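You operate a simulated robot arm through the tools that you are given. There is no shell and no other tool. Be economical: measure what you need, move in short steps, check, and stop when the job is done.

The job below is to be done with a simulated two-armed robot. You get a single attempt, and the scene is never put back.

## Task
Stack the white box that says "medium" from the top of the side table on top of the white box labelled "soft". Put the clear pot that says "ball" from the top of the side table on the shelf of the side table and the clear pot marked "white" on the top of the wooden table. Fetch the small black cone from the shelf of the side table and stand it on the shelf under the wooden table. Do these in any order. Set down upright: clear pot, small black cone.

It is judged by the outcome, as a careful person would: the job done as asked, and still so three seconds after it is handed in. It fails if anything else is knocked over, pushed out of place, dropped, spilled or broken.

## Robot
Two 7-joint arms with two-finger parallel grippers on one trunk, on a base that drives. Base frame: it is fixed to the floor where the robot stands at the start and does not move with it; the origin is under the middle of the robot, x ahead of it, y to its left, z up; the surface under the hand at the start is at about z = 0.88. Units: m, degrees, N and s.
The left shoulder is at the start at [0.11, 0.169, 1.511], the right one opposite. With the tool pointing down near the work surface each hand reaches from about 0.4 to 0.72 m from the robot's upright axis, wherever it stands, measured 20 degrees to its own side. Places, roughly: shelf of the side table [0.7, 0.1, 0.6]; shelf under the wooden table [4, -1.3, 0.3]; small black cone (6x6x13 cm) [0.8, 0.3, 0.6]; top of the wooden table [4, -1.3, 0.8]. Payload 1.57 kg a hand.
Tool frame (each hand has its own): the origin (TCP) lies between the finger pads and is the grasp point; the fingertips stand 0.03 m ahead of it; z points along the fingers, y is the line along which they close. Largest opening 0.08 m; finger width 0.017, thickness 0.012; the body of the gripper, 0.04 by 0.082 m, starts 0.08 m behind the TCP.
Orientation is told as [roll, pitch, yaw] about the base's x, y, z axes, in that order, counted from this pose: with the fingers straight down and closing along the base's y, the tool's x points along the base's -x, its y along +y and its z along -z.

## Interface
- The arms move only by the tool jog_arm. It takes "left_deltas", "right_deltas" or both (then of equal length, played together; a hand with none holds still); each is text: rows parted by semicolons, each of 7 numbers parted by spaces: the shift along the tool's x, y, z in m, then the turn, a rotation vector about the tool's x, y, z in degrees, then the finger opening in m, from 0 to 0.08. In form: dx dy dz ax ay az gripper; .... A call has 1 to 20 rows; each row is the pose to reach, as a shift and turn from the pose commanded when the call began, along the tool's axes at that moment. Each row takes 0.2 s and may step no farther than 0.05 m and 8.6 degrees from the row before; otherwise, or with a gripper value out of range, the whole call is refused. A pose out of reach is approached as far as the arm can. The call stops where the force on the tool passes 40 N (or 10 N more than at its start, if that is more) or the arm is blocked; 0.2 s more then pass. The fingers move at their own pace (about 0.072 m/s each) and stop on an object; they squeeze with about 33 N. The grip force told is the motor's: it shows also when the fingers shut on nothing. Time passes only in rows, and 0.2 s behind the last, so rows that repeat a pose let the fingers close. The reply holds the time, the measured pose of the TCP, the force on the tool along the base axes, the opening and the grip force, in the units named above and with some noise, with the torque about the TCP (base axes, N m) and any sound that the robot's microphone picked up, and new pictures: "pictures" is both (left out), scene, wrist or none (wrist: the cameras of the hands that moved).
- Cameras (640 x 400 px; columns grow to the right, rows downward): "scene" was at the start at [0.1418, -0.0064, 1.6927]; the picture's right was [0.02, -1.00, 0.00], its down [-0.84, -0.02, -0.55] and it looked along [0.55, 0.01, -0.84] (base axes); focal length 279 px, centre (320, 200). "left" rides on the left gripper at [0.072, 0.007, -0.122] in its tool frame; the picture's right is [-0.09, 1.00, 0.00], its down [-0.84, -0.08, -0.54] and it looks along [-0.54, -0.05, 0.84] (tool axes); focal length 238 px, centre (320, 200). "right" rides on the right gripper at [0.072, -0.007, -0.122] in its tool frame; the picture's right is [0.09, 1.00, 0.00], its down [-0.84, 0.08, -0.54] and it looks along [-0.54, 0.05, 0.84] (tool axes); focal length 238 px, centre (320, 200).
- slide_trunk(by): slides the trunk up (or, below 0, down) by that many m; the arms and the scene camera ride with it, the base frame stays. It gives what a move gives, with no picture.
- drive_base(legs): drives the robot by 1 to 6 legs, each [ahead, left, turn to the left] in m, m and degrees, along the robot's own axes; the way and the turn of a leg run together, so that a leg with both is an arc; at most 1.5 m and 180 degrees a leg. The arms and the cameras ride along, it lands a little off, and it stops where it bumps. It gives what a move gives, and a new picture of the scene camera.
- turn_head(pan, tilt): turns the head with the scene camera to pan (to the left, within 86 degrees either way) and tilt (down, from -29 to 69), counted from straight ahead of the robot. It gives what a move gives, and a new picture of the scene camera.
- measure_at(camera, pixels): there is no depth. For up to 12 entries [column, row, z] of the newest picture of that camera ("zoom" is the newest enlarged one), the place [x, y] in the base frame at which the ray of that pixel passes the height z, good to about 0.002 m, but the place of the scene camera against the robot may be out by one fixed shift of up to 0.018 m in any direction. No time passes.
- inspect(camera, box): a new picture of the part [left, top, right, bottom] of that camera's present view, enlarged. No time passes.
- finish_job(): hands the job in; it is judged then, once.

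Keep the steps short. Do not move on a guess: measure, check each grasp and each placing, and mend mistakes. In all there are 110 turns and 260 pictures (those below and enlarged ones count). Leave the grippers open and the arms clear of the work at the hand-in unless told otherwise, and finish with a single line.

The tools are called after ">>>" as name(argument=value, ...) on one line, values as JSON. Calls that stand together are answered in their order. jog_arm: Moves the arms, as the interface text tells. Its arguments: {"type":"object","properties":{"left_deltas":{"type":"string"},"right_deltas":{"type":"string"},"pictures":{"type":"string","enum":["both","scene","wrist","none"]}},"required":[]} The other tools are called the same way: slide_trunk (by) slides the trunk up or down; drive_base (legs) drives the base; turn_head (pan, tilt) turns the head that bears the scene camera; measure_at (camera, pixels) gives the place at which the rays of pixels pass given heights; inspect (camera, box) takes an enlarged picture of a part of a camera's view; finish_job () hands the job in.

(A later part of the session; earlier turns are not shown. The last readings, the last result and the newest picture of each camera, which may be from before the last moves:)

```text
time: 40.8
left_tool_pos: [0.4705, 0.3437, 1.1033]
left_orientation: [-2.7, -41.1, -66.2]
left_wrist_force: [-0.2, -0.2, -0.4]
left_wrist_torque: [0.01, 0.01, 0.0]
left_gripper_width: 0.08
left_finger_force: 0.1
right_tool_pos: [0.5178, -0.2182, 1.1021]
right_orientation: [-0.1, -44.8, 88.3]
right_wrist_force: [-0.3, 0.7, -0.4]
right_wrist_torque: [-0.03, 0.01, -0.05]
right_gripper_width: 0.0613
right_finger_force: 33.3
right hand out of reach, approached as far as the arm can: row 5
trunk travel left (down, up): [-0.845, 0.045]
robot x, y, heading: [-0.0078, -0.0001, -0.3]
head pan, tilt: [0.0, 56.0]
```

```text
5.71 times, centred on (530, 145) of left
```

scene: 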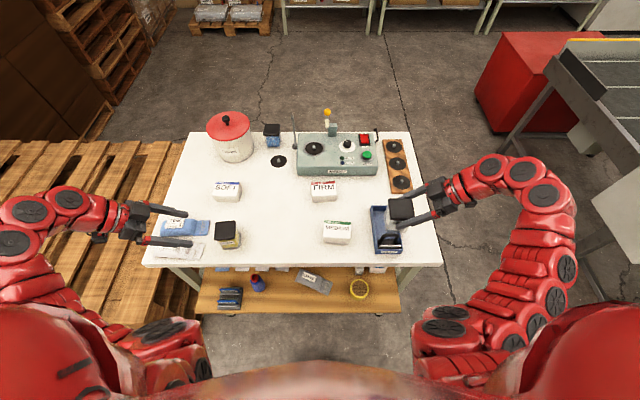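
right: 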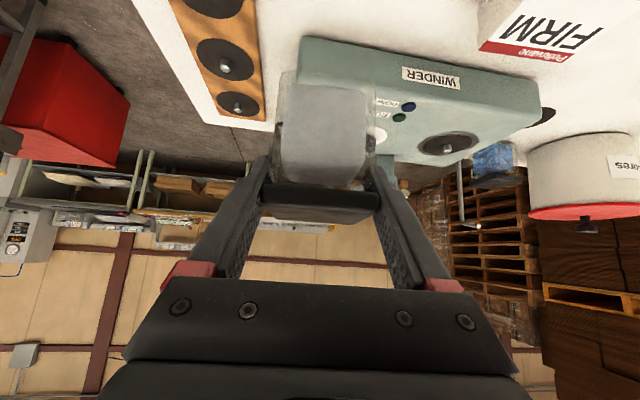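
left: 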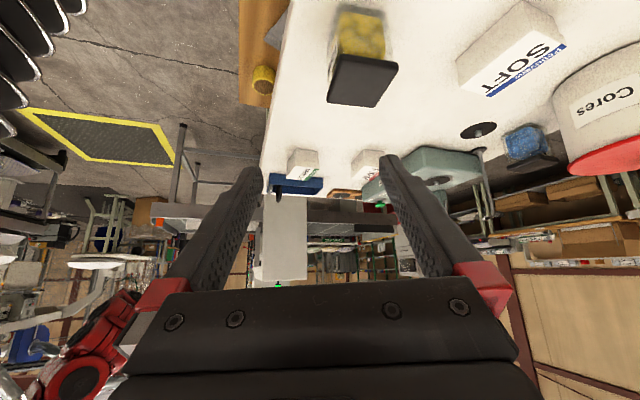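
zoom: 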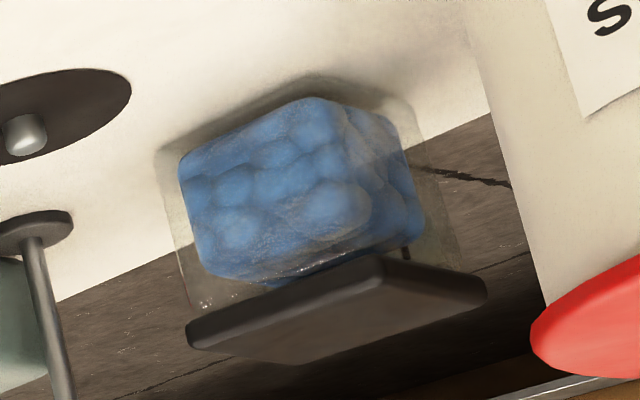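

The back face is plain, but a label shows edge-on at the zoom's right edge — that's the pot's original right-hand face. I'll turn the hand to yaw about -60° so that face points to the head camera.

>>> jog_arm(right_deltas="-0.0009 -0.0052 0.0009 5.5 0 5.5 0.03; -0.0018 -0.0104 0.0018 11 0 11 0.03; -0.0027 -0.0156 0.0027 16.5 0 16.5 0.03; -0.0036 -0.0208 0.0036 22 0 22 0.03; -0.0045 -0.026 0.0045 27.5 0 27.5 0.03; -0.0054 -0.0312 0.0054 33 0 33 0.03; -0.0063 -0.0364 0.0063 38.5 0 38.5 0.03; -0.0072 -0.0416 0.0072 44 0 44 0.03; -0.0081 -0.0468 0.0081 49.5 0 49.5 0.03; -0.009 -0.052 0.009 55 0 55 0.03; -0.0099 -0.0572 0.0099 60.5 0 60.5 0.03; -0.0108 -0.0624 0.0108 66 0 66 0.03; -0.0117 -0.0676 0.0117 71.5 0 71.5 0.03; -0.0126 -0.0728 0.0126 77 0 77 0.03; -0.0135 -0.078 0.0135 82.5 0 82.5 0.03; -0.0144 -0.0832 0.0144 88 0 88 0.03; -0.0153 -0.0884 0.0153 93.5 0 93.5 0.03; -0.0162 -0.0936 0.0162 99 0 99 0.03; -0.0171 -0.0988 0.0171 104.5 0 104.5 0.03", pictures="scene")

```text
time: 44.8
left_tool_pos: [0.4709, 0.3443, 1.1029]
left_orientation: [-2.6, -41.0, -66.2]
left_wrist_force: [0.5, -0.2, 0.4]
left_wrist_torque: [0.01, -0.01, 0.0]
left_gripper_width: 0.0799
left_finger_force: 0.1
right_tool_pos: [0.631, -0.1966, 1.0925]
right_orientation: [-0.1, -45.0, -59.5]
right_wrist_force: [0.4, -0.3, -0.6]
right_wrist_torque: [0.03, 0.02, 0.01]
right_gripper_width: 0.0613
right_finger_force: 32.4
right hand out of reach, approached as far as the arm can: row 18, 19
trunk travel left (down, up): [-0.845, 0.045]
robot x, y, heading: [-0.0093, -0.0027, -0.0]
head pan, tilt: [0.0, 56.0]
```

scene: 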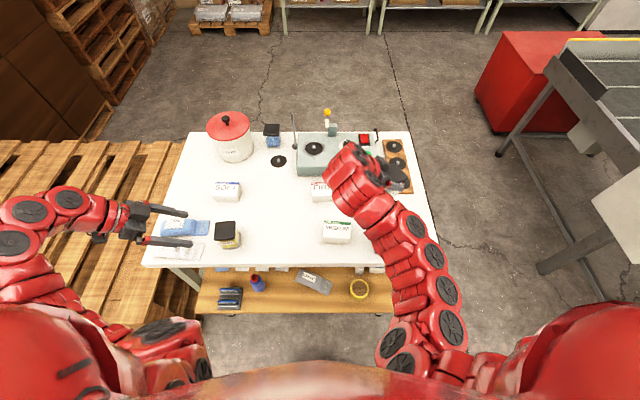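

>>> inspect(camera="scene", box=[360, 165, 440, 225])

```text
6.67 times, centred on (400, 195) of scene
```

zoom: 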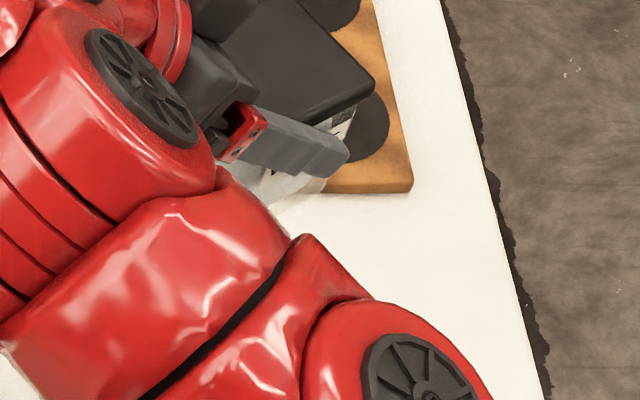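

The finger covers the label — it is on the gripped face. I'll set the pot on the free middle of the table (0.60, 0.10) turned so its label faces me, then look.

>>> jog_arm(right_deltas="0.0266 0.0155 -0.0214 -2.2 0 -2.2 0.03; 0.0533 0.031 -0.0427 -4.3 0 -4.3 0.03; 0.08 0.0465 -0.064 -6.5 0 -6.5 0.03; 0.1066 0.062 -0.0854 -8.7 0 -8.7 0.03; 0.1333 0.0775 -0.1068 -10.8 0 -10.8 0.03; 0.16 0.093 -0.128 -13 0 -13 0.03; 0.1866 0.1085 -0.1495 -15.1 0 -15.1 0.03; 0.2132 0.124 -0.1708 -17.3 0 -17.3 0.03; 0.2132 0.124 -0.1708 -17.3 0 -17.3 0.03", pictures="both")

```text
time: 46.8
left_tool_pos: [0.4703, 0.345, 1.1032]
left_orientation: [-2.6, -41.1, -66.2]
left_wrist_force: [-0.5, -0.2, -0.6]
left_wrist_torque: [0.01, -0.02, -0.01]
left_gripper_width: 0.0799
left_finger_force: 0.0
right_tool_pos: [0.5993, 0.1018, 1.062]
right_orientation: [0.1, -45.1, -34.8]
right_wrist_force: [0.0, 0.7, 0.7]
right_wrist_torque: [0.01, 0.04, 0.01]
right_gripper_width: 0.0608
right_finger_force: 32.7
trunk travel left (down, up): [-0.845, 0.045]
robot x, y, heading: [-0.01, -0.0, -0.2]
head pan, tilt: [0.0, 56.0]
```

scene: 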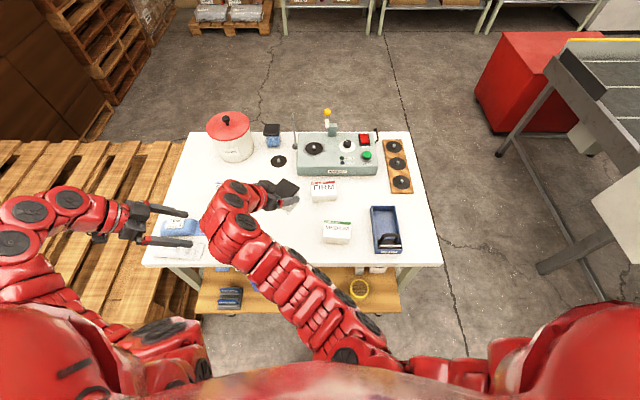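
right: 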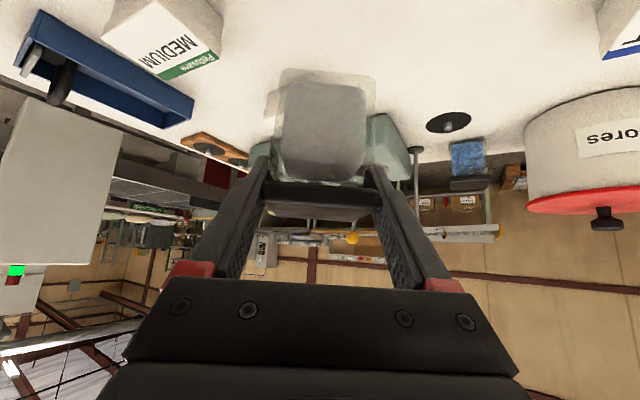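

The spot under the pot is free. Lowering 0.112 m to the table.

>>> jog_arm(right_deltas="0.025 0 0.025 0 0 0 0.03; 0.05 0 0.05 0 0 0 0.03; 0.065 0 0.065 0 0 0 0.03; 0.073 0 0.073 0 0 0 0.03; 0.0785 0 0.0785 0 0 0 0.03; 0.08 0 0.08 0 0 0 0.03", pictures="wrist")

```text
time: 48.1
left_tool_pos: [0.4704, 0.3446, 1.1044]
left_orientation: [-2.6, -41.2, -66.2]
left_wrist_force: [0.4, -0.1, 0.1]
left_wrist_torque: [0.02, -0.01, 0.0]
left_gripper_width: 0.0799
left_finger_force: 0.1
right_tool_pos: [0.5969, 0.1015, 0.95]
right_orientation: [0.1, -45.3, -34.8]
right_wrist_force: [1.0, -0.8, 8.2]
right_wrist_torque: [-0.3, -0.27, 0.0]
right_gripper_width: 0.0612
right_finger_force: 33.4
trunk travel left (down, up): [-0.845, 0.045]
robot x, y, heading: [-0.0092, 0.001, 0.1]
head pan, tilt: [0.0, 56.0]
```

right: 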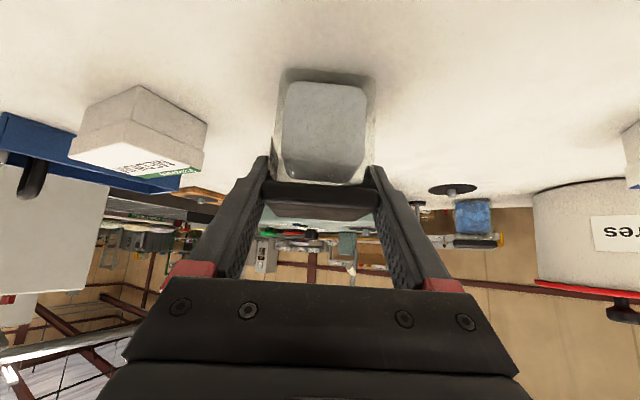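

Contact felt (8 N). Opening and backing off along the fingers, then to the right so the head can see.

>>> jog_arm(right_deltas="0.079 0 0.079 0 0 0 0.08; 0.079 0 0.079 0 0 0 0.08; 0.079 0 0.079 0 0 0 0.08; 0.05 0 0.05 0 0 0 0.08; 0.01 0 0.01 0 0 0 0.08; -0.02 0 -0.02 0 0 0 0.08; -0.02 -0.04 -0.04 0 0 0 0.08; -0.02 -0.08 -0.06 0 0 0 0.08; -0.02 -0.12 -0.08 0 0 0 0.08; -0.02 -0.16 -0.10 0 0 0 0.08; -0.02 -0.2 -0.12 0 0 0 0.08; -0.02 -0.24 -0.14 0 0 0 0.08", pictures="scene")

```text
refused: row 1 steps farther than a row can; nothing moved
```

>>> jog_arm(right_deltas="0 0 0 0 0 0 0.08; 0 0 0 0 0 0 0.08; 0 0 0 0 0 0 0.08; -0.03 0 -0.03 0 0 0 0.08; -0.06 0 -0.06 0 0 0 0.08; -0.09 0 -0.09 0 0 0 0.08; -0.09 -0.04 -0.11 0 0 0 0.08; -0.09 -0.08 -0.13 0 0 0 0.08; -0.09 -0.12 -0.15 0 0 0 0.08; -0.09 -0.16 -0.16 0 0 0 0.08; -0.09 -0.2 -0.17 0 0 0 0.08; -0.09 -0.24 -0.18 0 0 0 0.08", pictures="scene")

```text
time: 50.8
left_tool_pos: [0.4693, 0.3454, 1.1036]
left_orientation: [-2.6, -41.2, -66.3]
left_wrist_force: [-0.3, 0.1, -0.1]
left_wrist_torque: [-0.03, 0.02, 0.04]
left_gripper_width: 0.0801
left_finger_force: 0.0
right_tool_pos: [0.4125, -0.0508, 1.1388]
right_orientation: [-0.7, -45.2, -34.1]
right_wrist_force: [-1.0, 0.1, -1.4]
right_wrist_torque: [0.0, 0.03, -0.04]
right_gripper_width: 0.0802
right_finger_force: 0.1
right hand out of reach, approached as far as the arm can: row 12
trunk travel left (down, up): [-0.845, 0.045]
robot x, y, heading: [-0.008, -0.0005, -0.1]
head pan, tilt: [0.0, 56.0]
```

scene: 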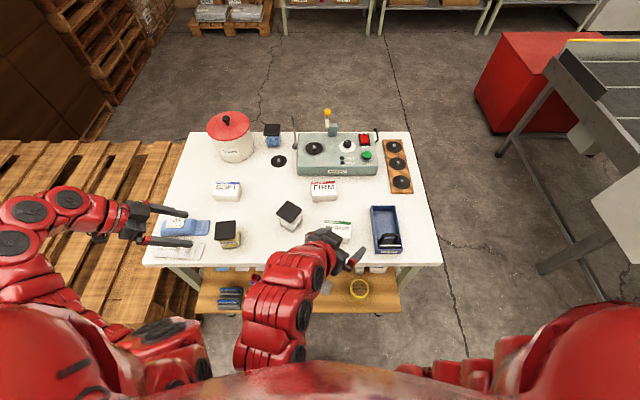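

>>> inspect(camera="scene", box=[265, 190, 325, 240])

```text
8.00 times, centred on (295, 215) of scene
```

zoom: 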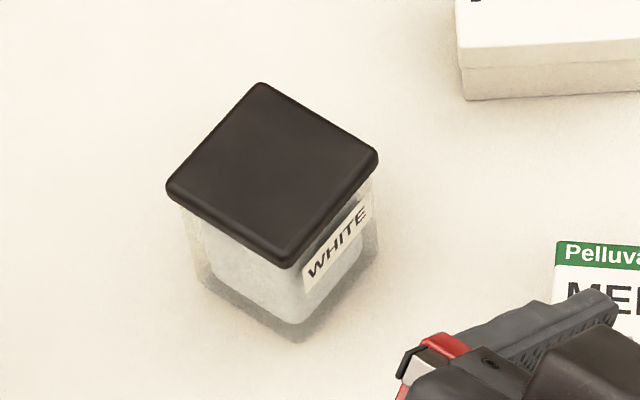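

It reads WHITE, so the blue pot must be BALL. Next: MEDIUM onto SOFT with the left hand. First I'll move the right hand clear to its neutral pose.

>>> jog_arm(right_deltas="-0.0236 -0.017 0.0165 -1.33 4.37 -3.22 0.08; -0.0472 -0.0341 0.033 -2.67 8.74 -6.44 0.08; -0.0708 -0.0511 0.0496 -4 13.1 -9.66 0.08; -0.0944 -0.0682 0.0661 -5.34 17.5 -12.9 0.08; -0.118 -0.0852 0.0826 -6.67 21.85 -16.1 0.08; -0.1416 -0.1022 0.0991 -8 26.2 -19.3 0.08; -0.1652 -0.1193 0.1156 -9.35 30.6 -22.5 0.08; -0.1888 -0.1363 0.1322 -10.7 35 -25.8 0.08; -0.2124 -0.1534 0.1487 -12 39.3 -29 0.08; -0.236 -0.1704 0.1652 -13.35 43.7 -32.2 0.08")

```text
time: 53.0
left_tool_pos: [0.4701, 0.3457, 1.1019]
left_orientation: [-2.5, -41.2, -66.2]
left_wrist_force: [0.1, 0.4, 0.1]
left_wrist_torque: [0.02, -0.02, -0.01]
left_gripper_width: 0.0801
left_finger_force: 0.0
right_tool_pos: [0.4407, -0.2909, 1.1139]
right_orientation: [-3.6, -7.6, -5.2]
right_wrist_force: [-0.6, 0.7, -0.4]
right_wrist_torque: [0.01, 0.01, 0.0]
right_gripper_width: 0.08
right_finger_force: 0.1
right hand out of reach, approached as far as the arm can: row 1, 2, 3, 4, 5, 7, 8, 9, 10
trunk travel left (down, up): [-0.845, 0.045]
robot x, y, heading: [-0.0053, -0.0036, -0.1]
head pan, tilt: [0.0, 56.0]
```

scene: 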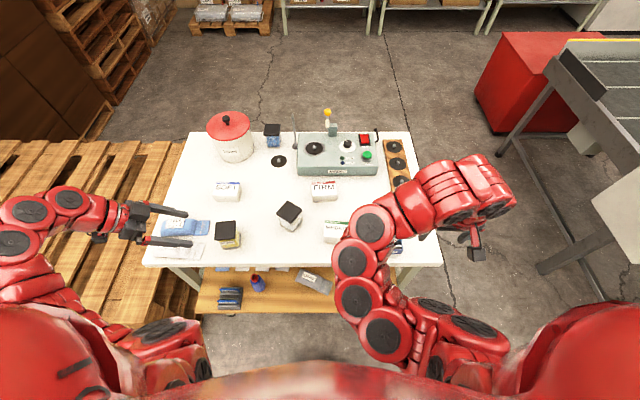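
right: 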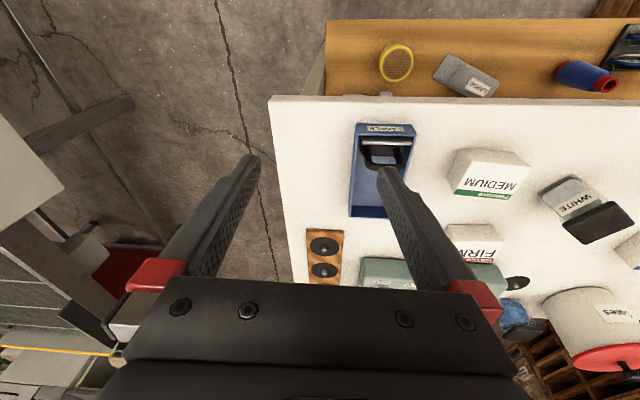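

The right elbow swung inward over the table. I'll turn that hand to yaw ≈70° further right to bring the elbow out.

>>> jog_arm(right_deltas="-0.006 -0.011 0 0 0 -7.5 0.08; -0.012 -0.022 0 0 0 -15 0.08; -0.018 -0.033 0 0 0 -22.5 0.08; -0.024 -0.044 0 0 0 -30 0.08; -0.03 -0.055 0 0 0 -37.5 0.08; -0.036 -0.066 0 0 0 -45 0.08; -0.042 -0.077 0 0 0 -52.5 0.08; -0.048 -0.088 0 0 0 -60 0.08; -0.054 -0.099 0 0 0 -67.5 0.08; -0.06 -0.11 0 0 0 -75 0.08", pictures="scene")

```text
time: 55.1
left_tool_pos: [0.4723, 0.3449, 1.1019]
left_orientation: [-2.7, -41.3, -66.0]
left_wrist_force: [1.0, 0.0, 0.0]
left_wrist_torque: [-0.01, 0.0, 0.0]
left_gripper_width: 0.0801
left_finger_force: 0.1
right_tool_pos: [0.4186, -0.4669, 1.0855]
right_orientation: [-9.1, 3.1, 69.4]
right_wrist_force: [-0.5, 0.5, 0.2]
right_wrist_torque: [-0.02, -0.01, 0.0]
right_gripper_width: 0.08
right_finger_force: 0.1
right hand out of reach, approached as far as the arm can: row 1, 2, 3, 4, 5, 6, 7, 8, 9, 10
trunk travel left (down, up): [-0.845, 0.045]
robot x, y, heading: [-0.0072, -0.004, -0.1]
head pan, tilt: [0.0, 56.0]
```

scene: 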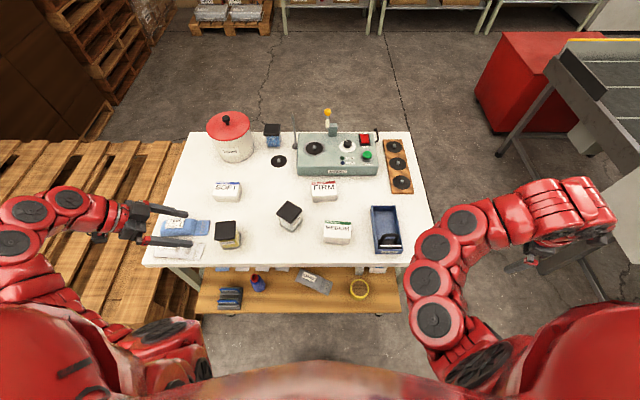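

Right arm is clear. Now the left hand goes above MEDIUM, pointing down with yaw -90° so the fingers close along the box's short side.

>>> jog_arm(left_deltas="-0.0304 -0.0072 0.0227 0.61 4.12 2.2 0.08; -0.0608 -0.0144 0.0455 1.22 8.24 4.4 0.08; -0.0912 -0.0217 0.0682 1.83 12.36 6.6 0.08; -0.1216 -0.0289 0.0909 2.44 16.5 8.8 0.08; -0.152 -0.0361 0.1137 3.05 20.6 11 0.08; -0.1824 -0.0433 0.1364 3.66 24.7 13.2 0.08; -0.2128 -0.0505 0.1591 4.27 28.8 15.4 0.08; -0.2432 -0.0578 0.1818 4.88 33 17.6 0.08; -0.2736 -0.065 0.2046 5.5 37.1 19.8 0.08; -0.304 -0.0722 0.2273 6.1 41.2 22 0.08")

```text
time: 57.4
left_tool_pos: [0.4924, 0.0056, 1.0681]
left_orientation: [1.4, -5.0, -88.0]
left_wrist_force: [-0.3, -0.3, 0.0]
left_wrist_torque: [0.0, 0.01, 0.0]
left_gripper_width: 0.0798
left_finger_force: 0.0
left hand out of reach, approached as far as the arm can: row 7, 8, 9, 10
right_tool_pos: [0.4194, -0.4677, 1.084]
right_orientation: [-9.3, 2.9, 69.1]
right_wrist_force: [-1.4, -0.3, -0.2]
right_wrist_torque: [0.01, 0.02, 0.01]
right_gripper_width: 0.08
right_finger_force: 0.0
trunk travel left (down, up): [-0.845, 0.045]
robot x, y, heading: [-0.0039, -0.0003, -0.4]
head pan, tilt: [0.0, 56.0]
```

scene: 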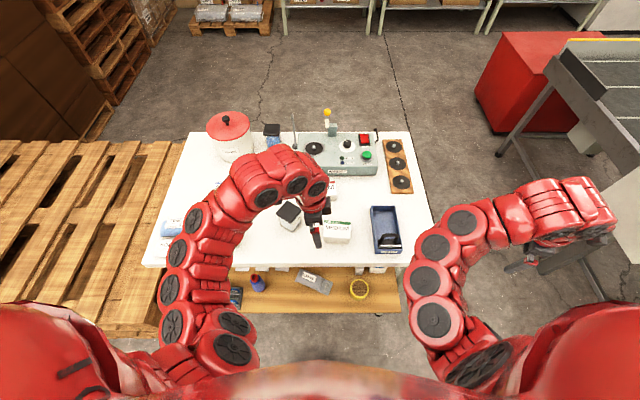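
left: 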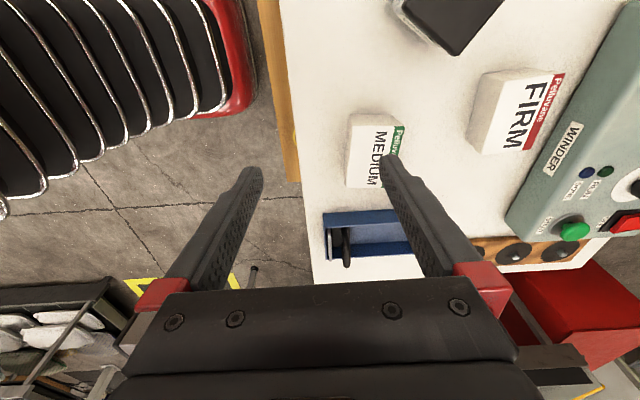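

>>> inspect(camera="left", box=[320, 90, 460, 200])

```text
3.64 times, centred on (390, 145) of left
```

zoom: 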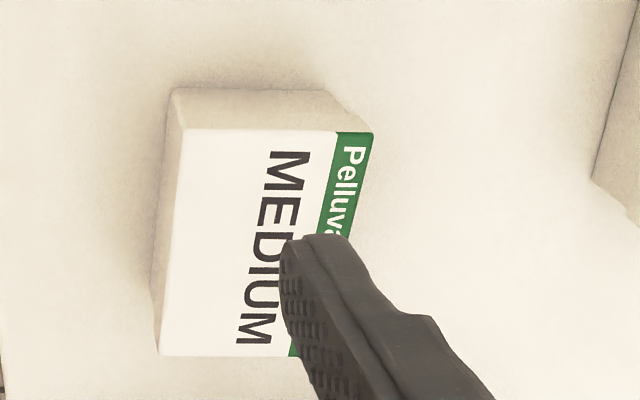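

>>> measure_at(camera="zoom", pixels=[[185, 128, 0.93], [373, 132, 0.93], [160, 355, 0.93], [172, 90, 0.88], [150, 290, 0.88], [185, 128, 0.92], [160, 355, 0.92], [185, 128, 0.94], [325, 90, 0.88]])

```text
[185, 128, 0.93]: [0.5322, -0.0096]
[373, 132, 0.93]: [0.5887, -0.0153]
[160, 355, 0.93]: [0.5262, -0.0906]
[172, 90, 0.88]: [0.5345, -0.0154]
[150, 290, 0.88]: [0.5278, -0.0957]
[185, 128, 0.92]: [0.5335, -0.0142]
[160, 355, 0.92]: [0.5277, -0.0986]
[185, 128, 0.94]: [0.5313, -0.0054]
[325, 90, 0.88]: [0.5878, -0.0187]
```

MEDIUM: top z≈0.92, centre (0.558, -0.058), 0.055 × 0.084, turned -4°. The left arm is at its inward reach limit, so I'll shift the base 0.15 m right.

>>> drive_base(legs=[[0, -0.15, 0]])

```text
time: 58.7
left_tool_pos: [0.4929, -0.1458, 1.0672]
left_orientation: [1.4, -5.3, -88.1]
left_wrist_force: [0.2, 0.7, 0.7]
left_wrist_torque: [0.01, -0.01, 0.01]
left_gripper_width: 0.0802
left_finger_force: 0.1
right_tool_pos: [0.4178, -0.6176, 1.0858]
right_orientation: [-9.2, 3.1, 69.1]
right_wrist_force: [0.0, 0.2, -0.3]
right_wrist_torque: [-0.01, -0.02, 0.02]
right_gripper_width: 0.08
right_finger_force: 0.1
trunk travel left (down, up): [-0.845, 0.045]
robot x, y, heading: [-0.008, -0.1509, -0.1]
head pan, tilt: [0.0, 56.0]
```

scene: 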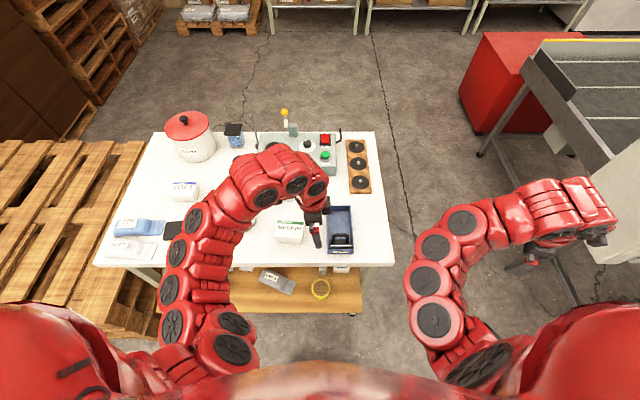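

Now position the left hand above MEDIUM's centre, straight down, yaw -94°.

>>> jog_arm(left_deltas="0.0182 0.0136 0.0114 0.28 1.06 1.2 0.08; 0.0365 0.0272 0.0228 0.56 2.12 2.4 0.08; 0.0547 0.0408 0.0342 0.84 3.2 3.6 0.08; 0.073 0.0544 0.0456 1.12 4.2 4.8 0.08; 0.0912 0.068 0.057 1.4 5.3 6 0.08", pictures="wrist")

```text
time: 59.9
left_tool_pos: [0.5601, -0.0594, 1.0037]
left_orientation: [0.2, 0.2, -94.0]
left_wrist_force: [-0.5, 0.0, 0.0]
left_wrist_torque: [-0.04, 0.02, -0.03]
left_gripper_width: 0.0801
left_finger_force: 0.1
right_tool_pos: [0.4165, -0.6189, 1.0851]
right_orientation: [-9.4, 3.0, 69.1]
right_wrist_force: [-0.1, -0.1, -0.1]
right_wrist_torque: [-0.03, -0.02, -0.02]
right_gripper_width: 0.0802
right_finger_force: 0.3
trunk travel left (down, up): [-0.845, 0.045]
robot x, y, heading: [-0.0063, -0.1502, -0.2]
head pan, tilt: [0.0, 56.0]
```

left: 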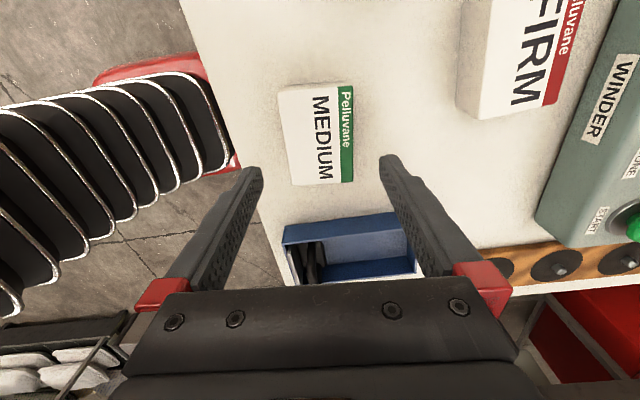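

>>> measure_at(camera="left", pixels=[[279, 92, 0.92], [353, 86, 0.92], [293, 185, 0.92], [353, 181, 0.92]])

```text
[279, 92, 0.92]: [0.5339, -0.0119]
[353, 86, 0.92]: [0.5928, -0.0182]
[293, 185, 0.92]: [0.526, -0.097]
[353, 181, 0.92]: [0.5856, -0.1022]
```

Centred at (0.560, -0.057). Descend to z 0.916, close and lift.

>>> jog_arm(left_deltas="0 0 0.04 0 0 0 0.08; 0 0 0.075 0 0 0 0.08; 0 0 0.0875 0 0 0 0.08; 0 0 0.0875 0 0 0 0.03; 0 0 0.0875 0 0 0 0.03; 0 0 0.0875 0 0 0 0.03; 0 0 0.07 0 0 0 0.03; 0 0 0.03 0 0 0 0.03; 0 0 -0.01 0 0 0 0.03; 0 0 -0.05 0 0 0 0.03")

```text
time: 62.1
left_tool_pos: [0.5593, -0.0571, 1.0392]
left_orientation: [0.5, 0.1, -93.9]
left_wrist_force: [0.4, 0.2, -0.8]
left_wrist_torque: [0.01, 0.02, 0.03]
left_gripper_width: 0.0596
left_finger_force: 33.1
left hand out of reach, approached as far as the arm can: row 10
right_tool_pos: [0.4177, -0.6186, 1.0853]
right_orientation: [-9.3, 2.9, 69.3]
right_wrist_force: [-0.3, 0.5, -0.2]
right_wrist_torque: [-0.03, 0.0, -0.01]
right_gripper_width: 0.0803
right_finger_force: 0.0
trunk travel left (down, up): [-0.845, 0.045]
robot x, y, heading: [-0.0096, -0.1494, -0.1]
head pan, tilt: [0.0, 56.0]
```

scene: 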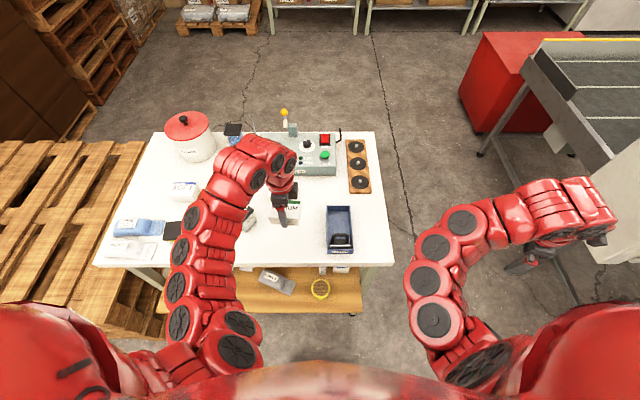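
left: 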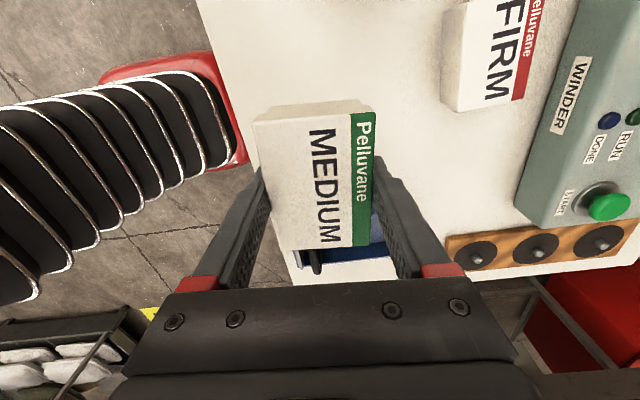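

MEDIUM is held (0.0596 m), its bottom at about z 1.00, above the white pot's lid (0.965). I'll drive back left 0.15 m.

>>> drive_base(legs=[[0, 0.15, 0]])

```text
time: 63.5
left_tool_pos: [0.5611, 0.09, 1.0377]
left_orientation: [0.3, 0.1, -94.0]
left_wrist_force: [-1.3, -0.2, -1.4]
left_wrist_torque: [0.04, -0.01, -0.01]
left_gripper_width: 0.0596
left_finger_force: 32.8
right_tool_pos: [0.4175, -0.4729, 1.0843]
right_orientation: [-9.1, 2.8, 69.1]
right_wrist_force: [0.7, -0.1, 0.1]
right_wrist_torque: [0.01, 0.0, 0.02]
right_gripper_width: 0.0799
right_finger_force: 0.1
trunk travel left (down, up): [-0.845, 0.045]
robot x, y, heading: [-0.0098, -0.003, -0.3]
head pan, tilt: [0.0, 56.0]
```

scene: 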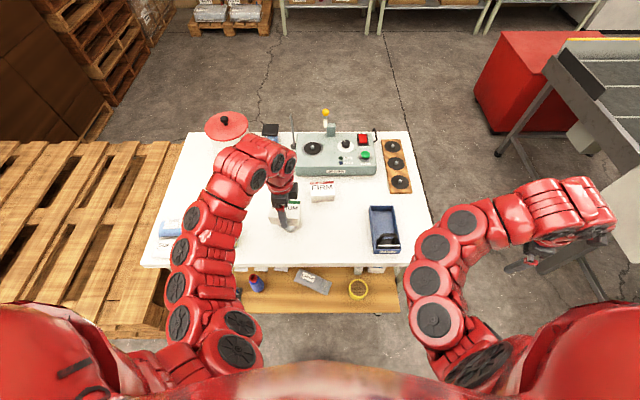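

Now carry it over SOFT, to (0.713, 0.330) at z 1.05.

>>> jog_arm(left_deltas="0.0357 0.0193 -0.004 0 0 -0.2 0.03; 0.0714 0.0385 -0.008 0 0 -0.4 0.03; 0.1071 0.0578 -0.012 0 0 -0.6 0.03; 0.1429 0.0771 -0.012 0 0 -0.8 0.03; 0.1786 0.0964 -0.012 0 0 -1 0.03; 0.2143 0.1156 -0.012 0 0 -1 0.03; 0.25 0.1349 -0.012 0 0 -1 0.03; 0.25 0.1349 -0.012 0 0 -1 0.03")

```text
time: 65.3
left_tool_pos: [0.6976, 0.3175, 1.0514]
left_orientation: [0.4, 0.2, -93.1]
left_wrist_force: [0.2, 0.2, -0.9]
left_wrist_torque: [-0.01, 0.0, -0.02]
left_gripper_width: 0.0594
left_finger_force: 33.2
left hand out of reach, approached as far as the arm can: row 7, 8
right_tool_pos: [0.4167, -0.4726, 1.0846]
right_orientation: [-9.4, 3.0, 69.2]
right_wrist_force: [-0.2, -0.4, 0.9]
right_wrist_torque: [0.01, 0.01, 0.01]
right_gripper_width: 0.0799
right_finger_force: 0.0
trunk travel left (down, up): [-0.845, 0.045]
robot x, y, heading: [-0.0057, -0.0061, 0.0]
head pan, tilt: [0.0, 56.0]
```

scene: 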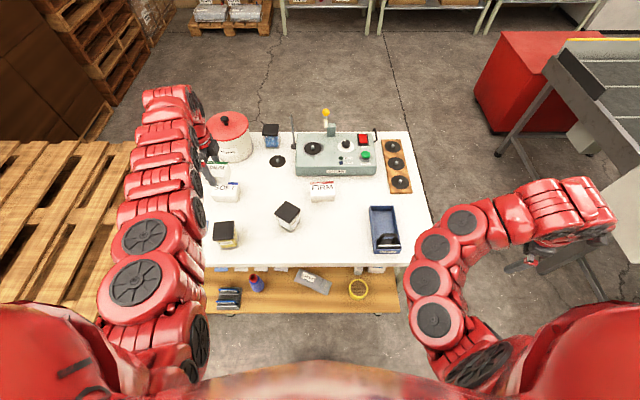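
left: 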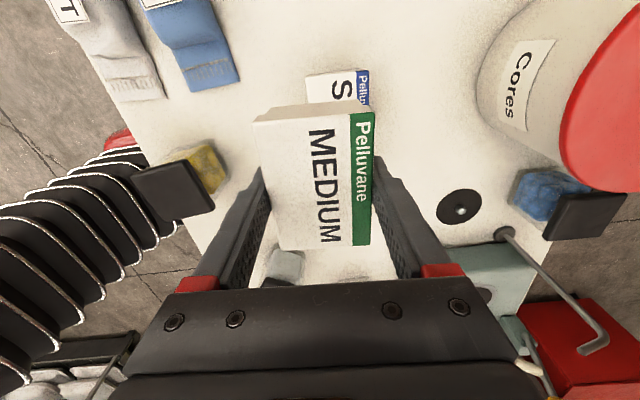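

SOFT's left end is visible at (308–370, 70–105). I'll zoom in and measure its edges.

>>> inspect(camera="left", box=[280, 50, 400, 125])

```text
5.33 times, centred on (340, 88) of left
```

zoom: 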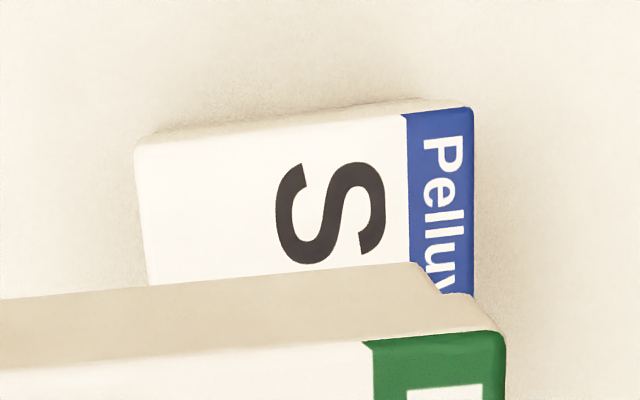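

>>> measure_at(camera="zoom", pixels=[[135, 143, 0.92], [473, 107, 0.92], [150, 285, 0.92], [474, 290, 0.92]])

>>> measure_at(camera="left", pixels=[[257, 120, 1.055], [375, 110, 1.055], [283, 250, 1.055], [372, 245, 1.055]])

```text
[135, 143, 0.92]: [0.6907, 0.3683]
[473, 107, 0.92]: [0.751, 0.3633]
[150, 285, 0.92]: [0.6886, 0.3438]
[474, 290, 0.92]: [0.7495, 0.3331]
```

```text
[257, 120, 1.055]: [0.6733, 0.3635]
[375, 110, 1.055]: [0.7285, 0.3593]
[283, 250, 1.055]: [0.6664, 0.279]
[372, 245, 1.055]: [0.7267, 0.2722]
```

I need to shift by (+0.019, +0.0055) but the arm is at its limit. Lowering the trunk 0.06 m brings the shoulder nearer; the box bottom stays above SOFT (≈0.955 vs 0.92).

>>> slide_trunk(by=-0.06)

>>> jog_arm(left_deltas="0.0035 0.01 -0.02 0 0 0 0.03; 0.0069 0.0186 -0.04 0 0 0 0.03; 0.0069 0.0186 -0.04 0 0 0 0.03", pictures="wrist")

```text
time: 66.3
left_tool_pos: [0.6983, 0.3178, 0.9903]
left_orientation: [0.5, 0.1, -93.0]
left_wrist_force: [0.1, 0.3, -0.4]
left_wrist_torque: [-0.03, -0.03, 0.0]
left_gripper_width: 0.0595
left_finger_force: 32.9
right_tool_pos: [0.4171, -0.4707, 1.0253]
right_orientation: [-9.3, 3.1, 69.1]
right_wrist_force: [0.2, -0.6, -0.3]
right_wrist_torque: [-0.07, 0.0, -0.01]
right_gripper_width: 0.0801
right_finger_force: 0.1
trunk travel left (down, up): [-0.785, 0.105]
robot x, y, heading: [-0.0073, -0.0062, -0.3]
head pan, tilt: [0.0, 56.0]
```

```text
time: 67.1
left_tool_pos: [0.7031, 0.3229, 1.0305]
left_orientation: [0.5, 0.1, -93.1]
left_wrist_force: [-0.3, 0.7, -1.0]
left_wrist_torque: [-0.03, -0.01, -0.02]
left_gripper_width: 0.0593
left_finger_force: 33.1
left hand out of reach, approached as far as the arm can: row 1, 2, 3
right_tool_pos: [0.4176, -0.4687, 1.0261]
right_orientation: [-9.3, 2.9, 69.0]
right_wrist_force: [-0.8, 0.4, 0.3]
right_wrist_torque: [-0.02, -0.03, 0.01]
right_gripper_width: 0.0802
right_finger_force: 0.1
trunk travel left (down, up): [-0.785, 0.105]
robot x, y, heading: [-0.0055, -0.0001, -0.2]
head pan, tilt: [0.0, 56.0]
```

left: 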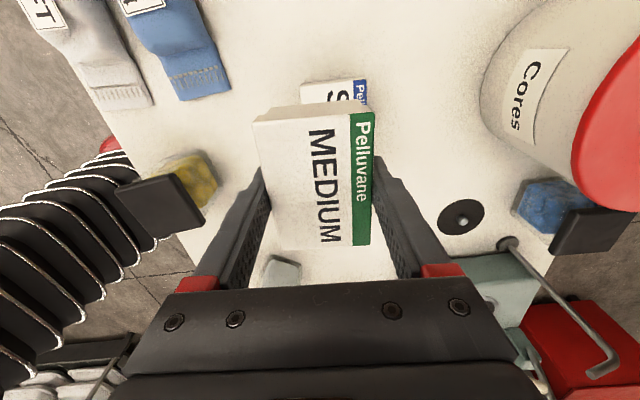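

Still 13 mm short in x; a small forward drive of 0.02 m will cover it.

>>> drive_base(legs=[[0.02, 0, 0]])

>>> inspect(camera="left", box=[240, 50, 400, 150])

```text
time: 67.9
left_tool_pos: [0.7185, 0.3233, 1.0325]
left_orientation: [0.6, 0.1, -93.0]
left_wrist_force: [0.4, -0.4, -0.3]
left_wrist_torque: [0.0, -0.03, -0.04]
left_gripper_width: 0.0593
left_finger_force: 32.7
right_tool_pos: [0.4336, -0.47, 1.0272]
right_orientation: [-9.2, 2.9, 69.0]
right_wrist_force: [0.5, -0.4, 0.7]
right_wrist_torque: [-0.03, -0.07, -0.01]
right_gripper_width: 0.08
right_finger_force: 0.1
trunk travel left (down, up): [-0.785, 0.105]
robot x, y, heading: [0.011, -0.0034, -0.5]
head pan, tilt: [0.0, 56.0]
```

scene: 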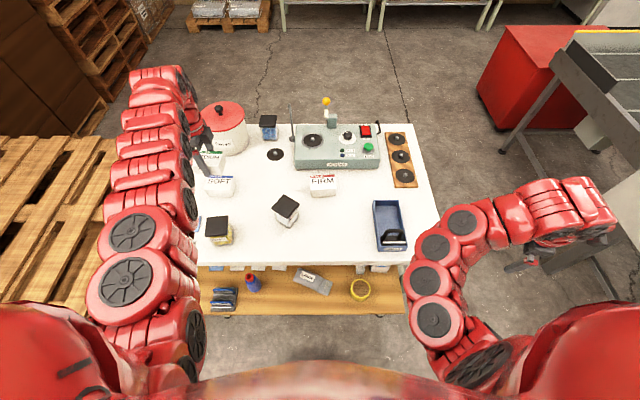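

```text
4.00 times, centred on (320, 100) of left
```

zoom: 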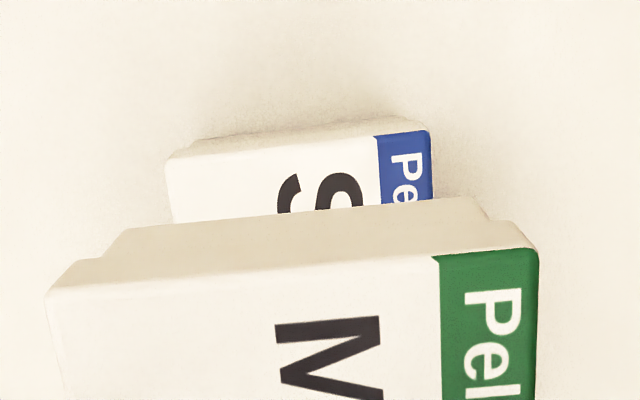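

>>> measure_at(camera="zoom", pixels=[[167, 158, 0.92], [432, 130, 0.92], [46, 290, 1.036], [538, 248, 1.036]])

```text
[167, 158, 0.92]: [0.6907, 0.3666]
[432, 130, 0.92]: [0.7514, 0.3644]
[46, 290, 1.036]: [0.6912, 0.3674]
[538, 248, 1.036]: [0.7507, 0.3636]
```

Aligned within a millimetre. Lower to TCP z≈0.956, release, and rise.

>>> jog_arm(left_deltas="0 0 0.04 0 0 0 0.03; 0 0 0.065 0 0 0 0.03; 0 0 0.073 0 0 0 0.03; 0 0 0.0765 0 0 0 0.03; 0 0 0.0765 0 0 0 0.03", pictures="wrist")

```text
time: 69.1
left_tool_pos: [0.7099, 0.3213, 0.9631]
left_orientation: [0.9, 0.2, -92.8]
left_wrist_force: [0.7, 4.7, 21.9]
left_wrist_torque: [0.45, 0.43, -0.06]
left_gripper_width: 0.0595
left_finger_force: 32.8
left hand out of reach, approached as far as the arm can: row 1, 2, 3, 4, 5
right_tool_pos: [0.4351, -0.4717, 1.0269]
right_orientation: [-9.4, 3.0, 69.1]
right_wrist_force: [-0.3, -0.8, 0.2]
right_wrist_torque: [0.01, -0.06, 0.04]
right_gripper_width: 0.08
right_finger_force: 0.1
trunk travel left (down, up): [-0.785, 0.105]
robot x, y, heading: [0.0107, -0.0019, -0.3]
head pan, tilt: [0.0, 56.0]
```

left: 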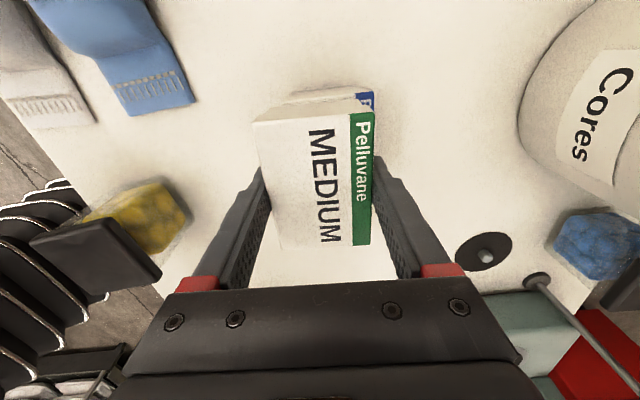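

Contact came, but the arm drifted 8 mm back in x as it descended. I'll lift, recheck, and use the trunk for the descent.

>>> jog_arm(left_deltas="0 0 -0.02 0 0 0 0.03; 0 0 -0.05 0 0 0 0.03; 0.0015 0.0085 -0.0765 0 0 0 0.03; 0.0015 0.0085 -0.0765 0 0 0 0.03", pictures="none")

>>> inspect(camera="left", box=[240, 50, 400, 150])

```text
time: 70.1
left_tool_pos: [0.7203, 0.3199, 1.0351]
left_orientation: [0.4, 0.1, -92.9]
left_wrist_force: [-0.4, 0.4, -0.5]
left_wrist_torque: [-0.02, 0.03, 0.01]
left_gripper_width: 0.0595
left_finger_force: 33.5
right_tool_pos: [0.4358, -0.4697, 1.0255]
right_orientation: [-9.4, 3.0, 69.1]
right_wrist_force: [0.1, 0.6, 0.7]
right_wrist_torque: [-0.01, 0.0, -0.05]
right_gripper_width: 0.0802
right_finger_force: 0.1
trunk travel left (down, up): [-0.785, 0.105]
robot x, y, heading: [0.0153, -0.0023, -0.2]
head pan, tilt: [0.0, 56.0]
```

```text
4.00 times, centred on (320, 100) of left
```

zoom: 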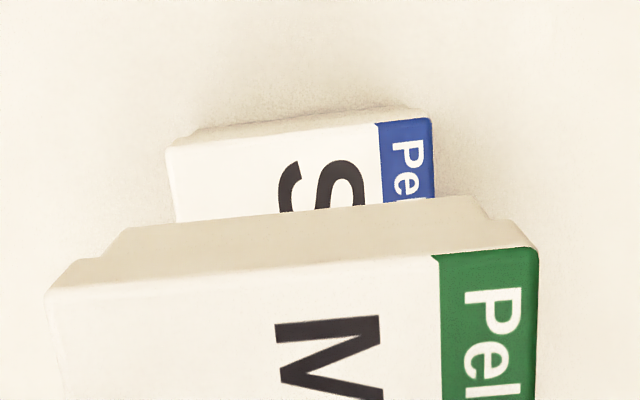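

x is aligned and y is within 3 mm. Lower with the trunk by 0.07 m.

>>> slide_trunk(by=-0.07)

>>> inspect(camera="left", box=[200, 50, 440, 290])

```text
time: 71.2
left_tool_pos: [0.7199, 0.3201, 0.9647]
left_orientation: [0.4, 0.1, -93.1]
left_wrist_force: [-0.3, -0.5, -1.0]
left_wrist_torque: [0.01, -0.01, -0.03]
left_gripper_width: 0.0591
left_finger_force: 33.5
right_tool_pos: [0.4364, -0.472, 0.9551]
right_orientation: [-9.3, 3.0, 69.1]
right_wrist_force: [-0.3, 0.8, -0.7]
right_wrist_torque: [0.02, 0.01, -0.01]
right_gripper_width: 0.0801
right_finger_force: 0.1
trunk travel left (down, up): [-0.715, 0.175]
robot x, y, heading: [0.0137, -0.001, -0.1]
head pan, tilt: [0.0, 56.0]
```

```text
1.67 times, centred on (320, 170) of left
```

zoom: 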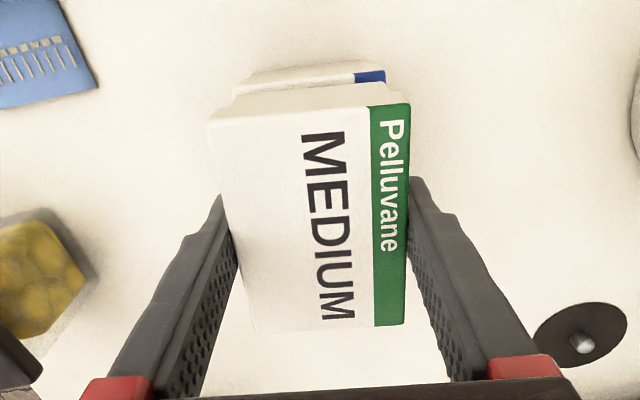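

No contact force yet; a few more millimetres.

>>> slide_trunk(by=-0.005)

```text
time: 71.7
left_tool_pos: [0.7187, 0.3202, 0.9626]
left_orientation: [0.8, 0.3, -93.0]
left_wrist_force: [1.1, 2.0, 19.5]
left_wrist_torque: [0.35, 0.58, -0.03]
left_gripper_width: 0.0594
left_finger_force: 33.1
right_tool_pos: [0.4359, -0.4717, 0.9505]
right_orientation: [-9.3, 2.9, 69.1]
right_wrist_force: [0.0, -0.1, -0.3]
right_wrist_torque: [-0.02, 0.0, 0.03]
right_gripper_width: 0.08
right_finger_force: 0.0
trunk travel left (down, up): [-0.71, 0.18]
robot x, y, heading: [0.016, -0.0055, -0.1]
head pan, tilt: [0.0, 56.0]
```

Contact (19.5 N). Open and rise.

>>> jog_arm(left_deltas="0 0 0 0 0 0 0.08; 0 0 0 0 0 0 0.08; 0 0 0 0 0 0 0.08; 0 0 -0.03 0 0 0 0.08; 0 0 -0.07 0 0 0 0.08; 0 0 -0.11 0 0 0 0.08")

```text
time: 73.1
left_tool_pos: [0.7163, 0.3181, 1.0699]
left_orientation: [0.5, 0.1, -92.9]
left_wrist_force: [-0.4, 0.2, 0.3]
left_wrist_torque: [0.01, 0.0, 0.01]
left_gripper_width: 0.08
left_finger_force: 0.2
right_tool_pos: [0.436, -0.4714, 0.9509]
right_orientation: [-9.3, 3.0, 69.1]
right_wrist_force: [-0.3, 0.9, 0.9]
right_wrist_torque: [-0.02, 0.0, -0.01]
right_gripper_width: 0.0799
right_finger_force: 0.0
trunk travel left (down, up): [-0.71, 0.18]
robot x, y, heading: [0.0105, -0.0018, -0.1]
head pan, tilt: [0.0, 56.0]
```

scene: 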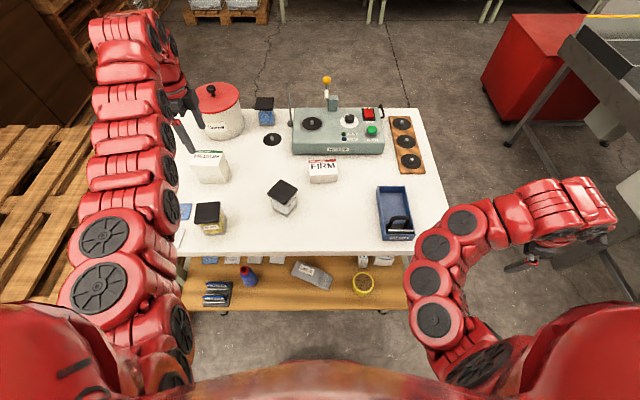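
left: 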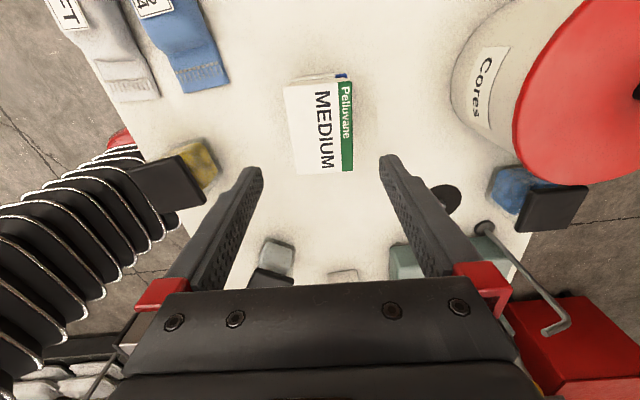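

MEDIUM sits squarely on SOFT. Next the BALL pot: measure its lid and the obstacles around it, and the driving gap on the right.

>>> inspect(camera="scene", box=[190, 70, 350, 170])

>>> measure_at(camera="scene", pixels=[[256, 109, 0.965], [273, 109, 0.965], [255, 97, 0.965], [274, 97, 0.965], [291, 124, 0.88], [242, 134, 0.88], [295, 151, 0.88], [482, 88, 0], [545, 143, 0], [520, 138, 0.1], [573, 38, 0.85], [563, 55, 0.85]])

>>> measure_at(camera="left", pixels=[[528, 180, 0.965], [589, 186, 0.965], [580, 232, 0.965], [515, 228, 0.965], [485, 228, 0.88]])

```text
4.00 times, centred on (270, 120) of scene
```

zoom: 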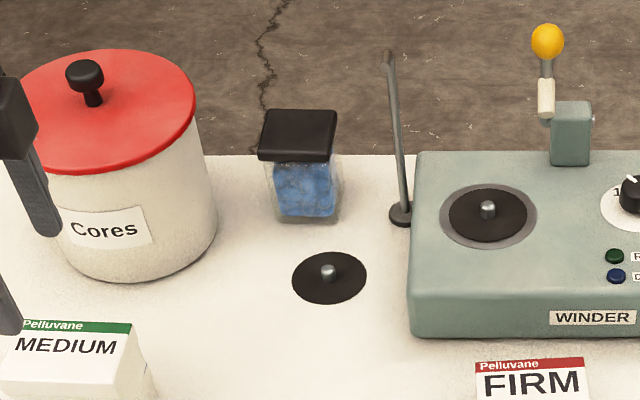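

```text
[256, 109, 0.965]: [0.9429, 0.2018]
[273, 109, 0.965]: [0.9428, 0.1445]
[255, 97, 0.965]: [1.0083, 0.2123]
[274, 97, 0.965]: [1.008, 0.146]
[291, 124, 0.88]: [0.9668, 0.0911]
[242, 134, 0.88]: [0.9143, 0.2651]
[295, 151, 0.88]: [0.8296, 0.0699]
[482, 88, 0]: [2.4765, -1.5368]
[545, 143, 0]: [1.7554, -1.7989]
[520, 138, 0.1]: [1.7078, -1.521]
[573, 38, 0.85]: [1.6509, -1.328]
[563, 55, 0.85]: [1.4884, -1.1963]
```

```text
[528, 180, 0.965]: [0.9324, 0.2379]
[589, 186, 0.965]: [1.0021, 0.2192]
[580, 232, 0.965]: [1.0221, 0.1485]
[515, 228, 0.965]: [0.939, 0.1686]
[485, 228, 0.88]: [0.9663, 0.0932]
```

BALL pot is at about (0.975, 0.18), best picked from behind the table later. Now the cone: I'll back off and shift left so the left arm lines up with the gap between the blue cone and the table leg.

>>> drive_base(legs=[[-0.56, 0, 0], [0, 0.2, 0]])

>>> turn_head(pan=10, tilt=40)

```text
time: 77.5
left_tool_pos: [0.1551, 0.526, 1.0693]
left_orientation: [0.5, 0.1, -92.3]
left_wrist_force: [-0.5, 0.2, 0.9]
left_wrist_torque: [-0.02, -0.03, 0.01]
left_gripper_width: 0.08
left_finger_force: 0.0
right_tool_pos: [-0.1158, -0.2677, 0.9495]
right_orientation: [-9.3, 3.0, 69.7]
right_wrist_force: [0.2, 0.1, -0.1]
right_wrist_torque: [-0.01, 0.0, 0.0]
right_gripper_width: 0.0797
right_finger_force: 0.1
trunk travel left (down, up): [-0.71, 0.18]
robot x, y, heading: [-0.5425, 0.1951, 0.1]
head pan, tilt: [0.0, 56.0]
```

scene: 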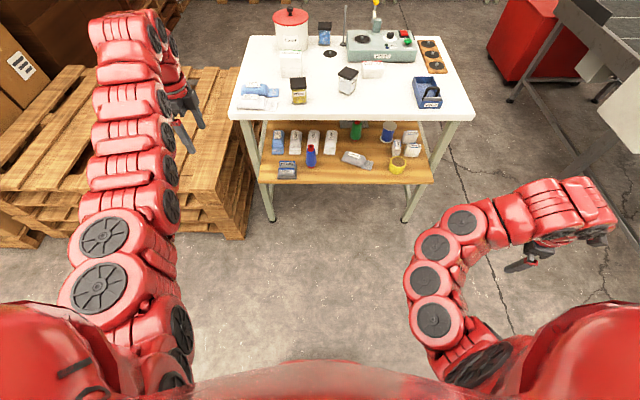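

```text
time: 78.3
left_tool_pos: [0.1551, 0.5258, 1.0698]
left_orientation: [0.5, 0.0, -92.3]
left_wrist_force: [0.4, 0.5, 1.2]
left_wrist_torque: [-0.03, -0.01, 0.0]
left_gripper_width: 0.0799
left_finger_force: 0.0
right_tool_pos: [-0.1163, -0.2678, 0.9507]
right_orientation: [-9.4, 3.0, 69.6]
right_wrist_force: [0.5, -0.6, -0.6]
right_wrist_torque: [-0.02, -0.02, 0.04]
right_gripper_width: 0.0798
right_finger_force: 0.0
trunk travel left (down, up): [-0.71, 0.18]
robot x, y, heading: [-0.5473, 0.1987, 0.6]
head pan, tilt: [10.0, 40.0]
```

scene: 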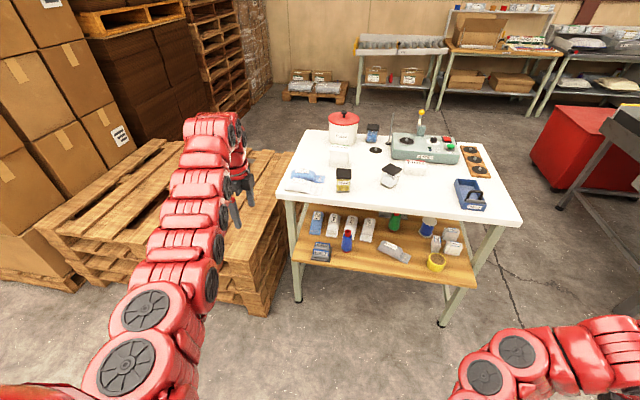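

Measure the pallet edge near the left arm before lowering.

>>> measure_at(camera="scene", pixels=[[262, 316, 0.0], [265, 285, 0.15], [257, 225, 0.45], [257, 225, 0.6], [292, 150, 0.5], [40, 228, 0.45], [350, 255, 0.55], [347, 234, 0.68]])

```text
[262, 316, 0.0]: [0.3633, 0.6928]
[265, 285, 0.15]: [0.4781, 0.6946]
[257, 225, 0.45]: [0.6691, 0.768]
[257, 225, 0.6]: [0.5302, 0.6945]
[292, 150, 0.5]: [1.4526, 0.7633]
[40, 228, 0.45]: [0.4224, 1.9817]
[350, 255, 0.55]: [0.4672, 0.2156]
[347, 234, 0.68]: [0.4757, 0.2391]
```

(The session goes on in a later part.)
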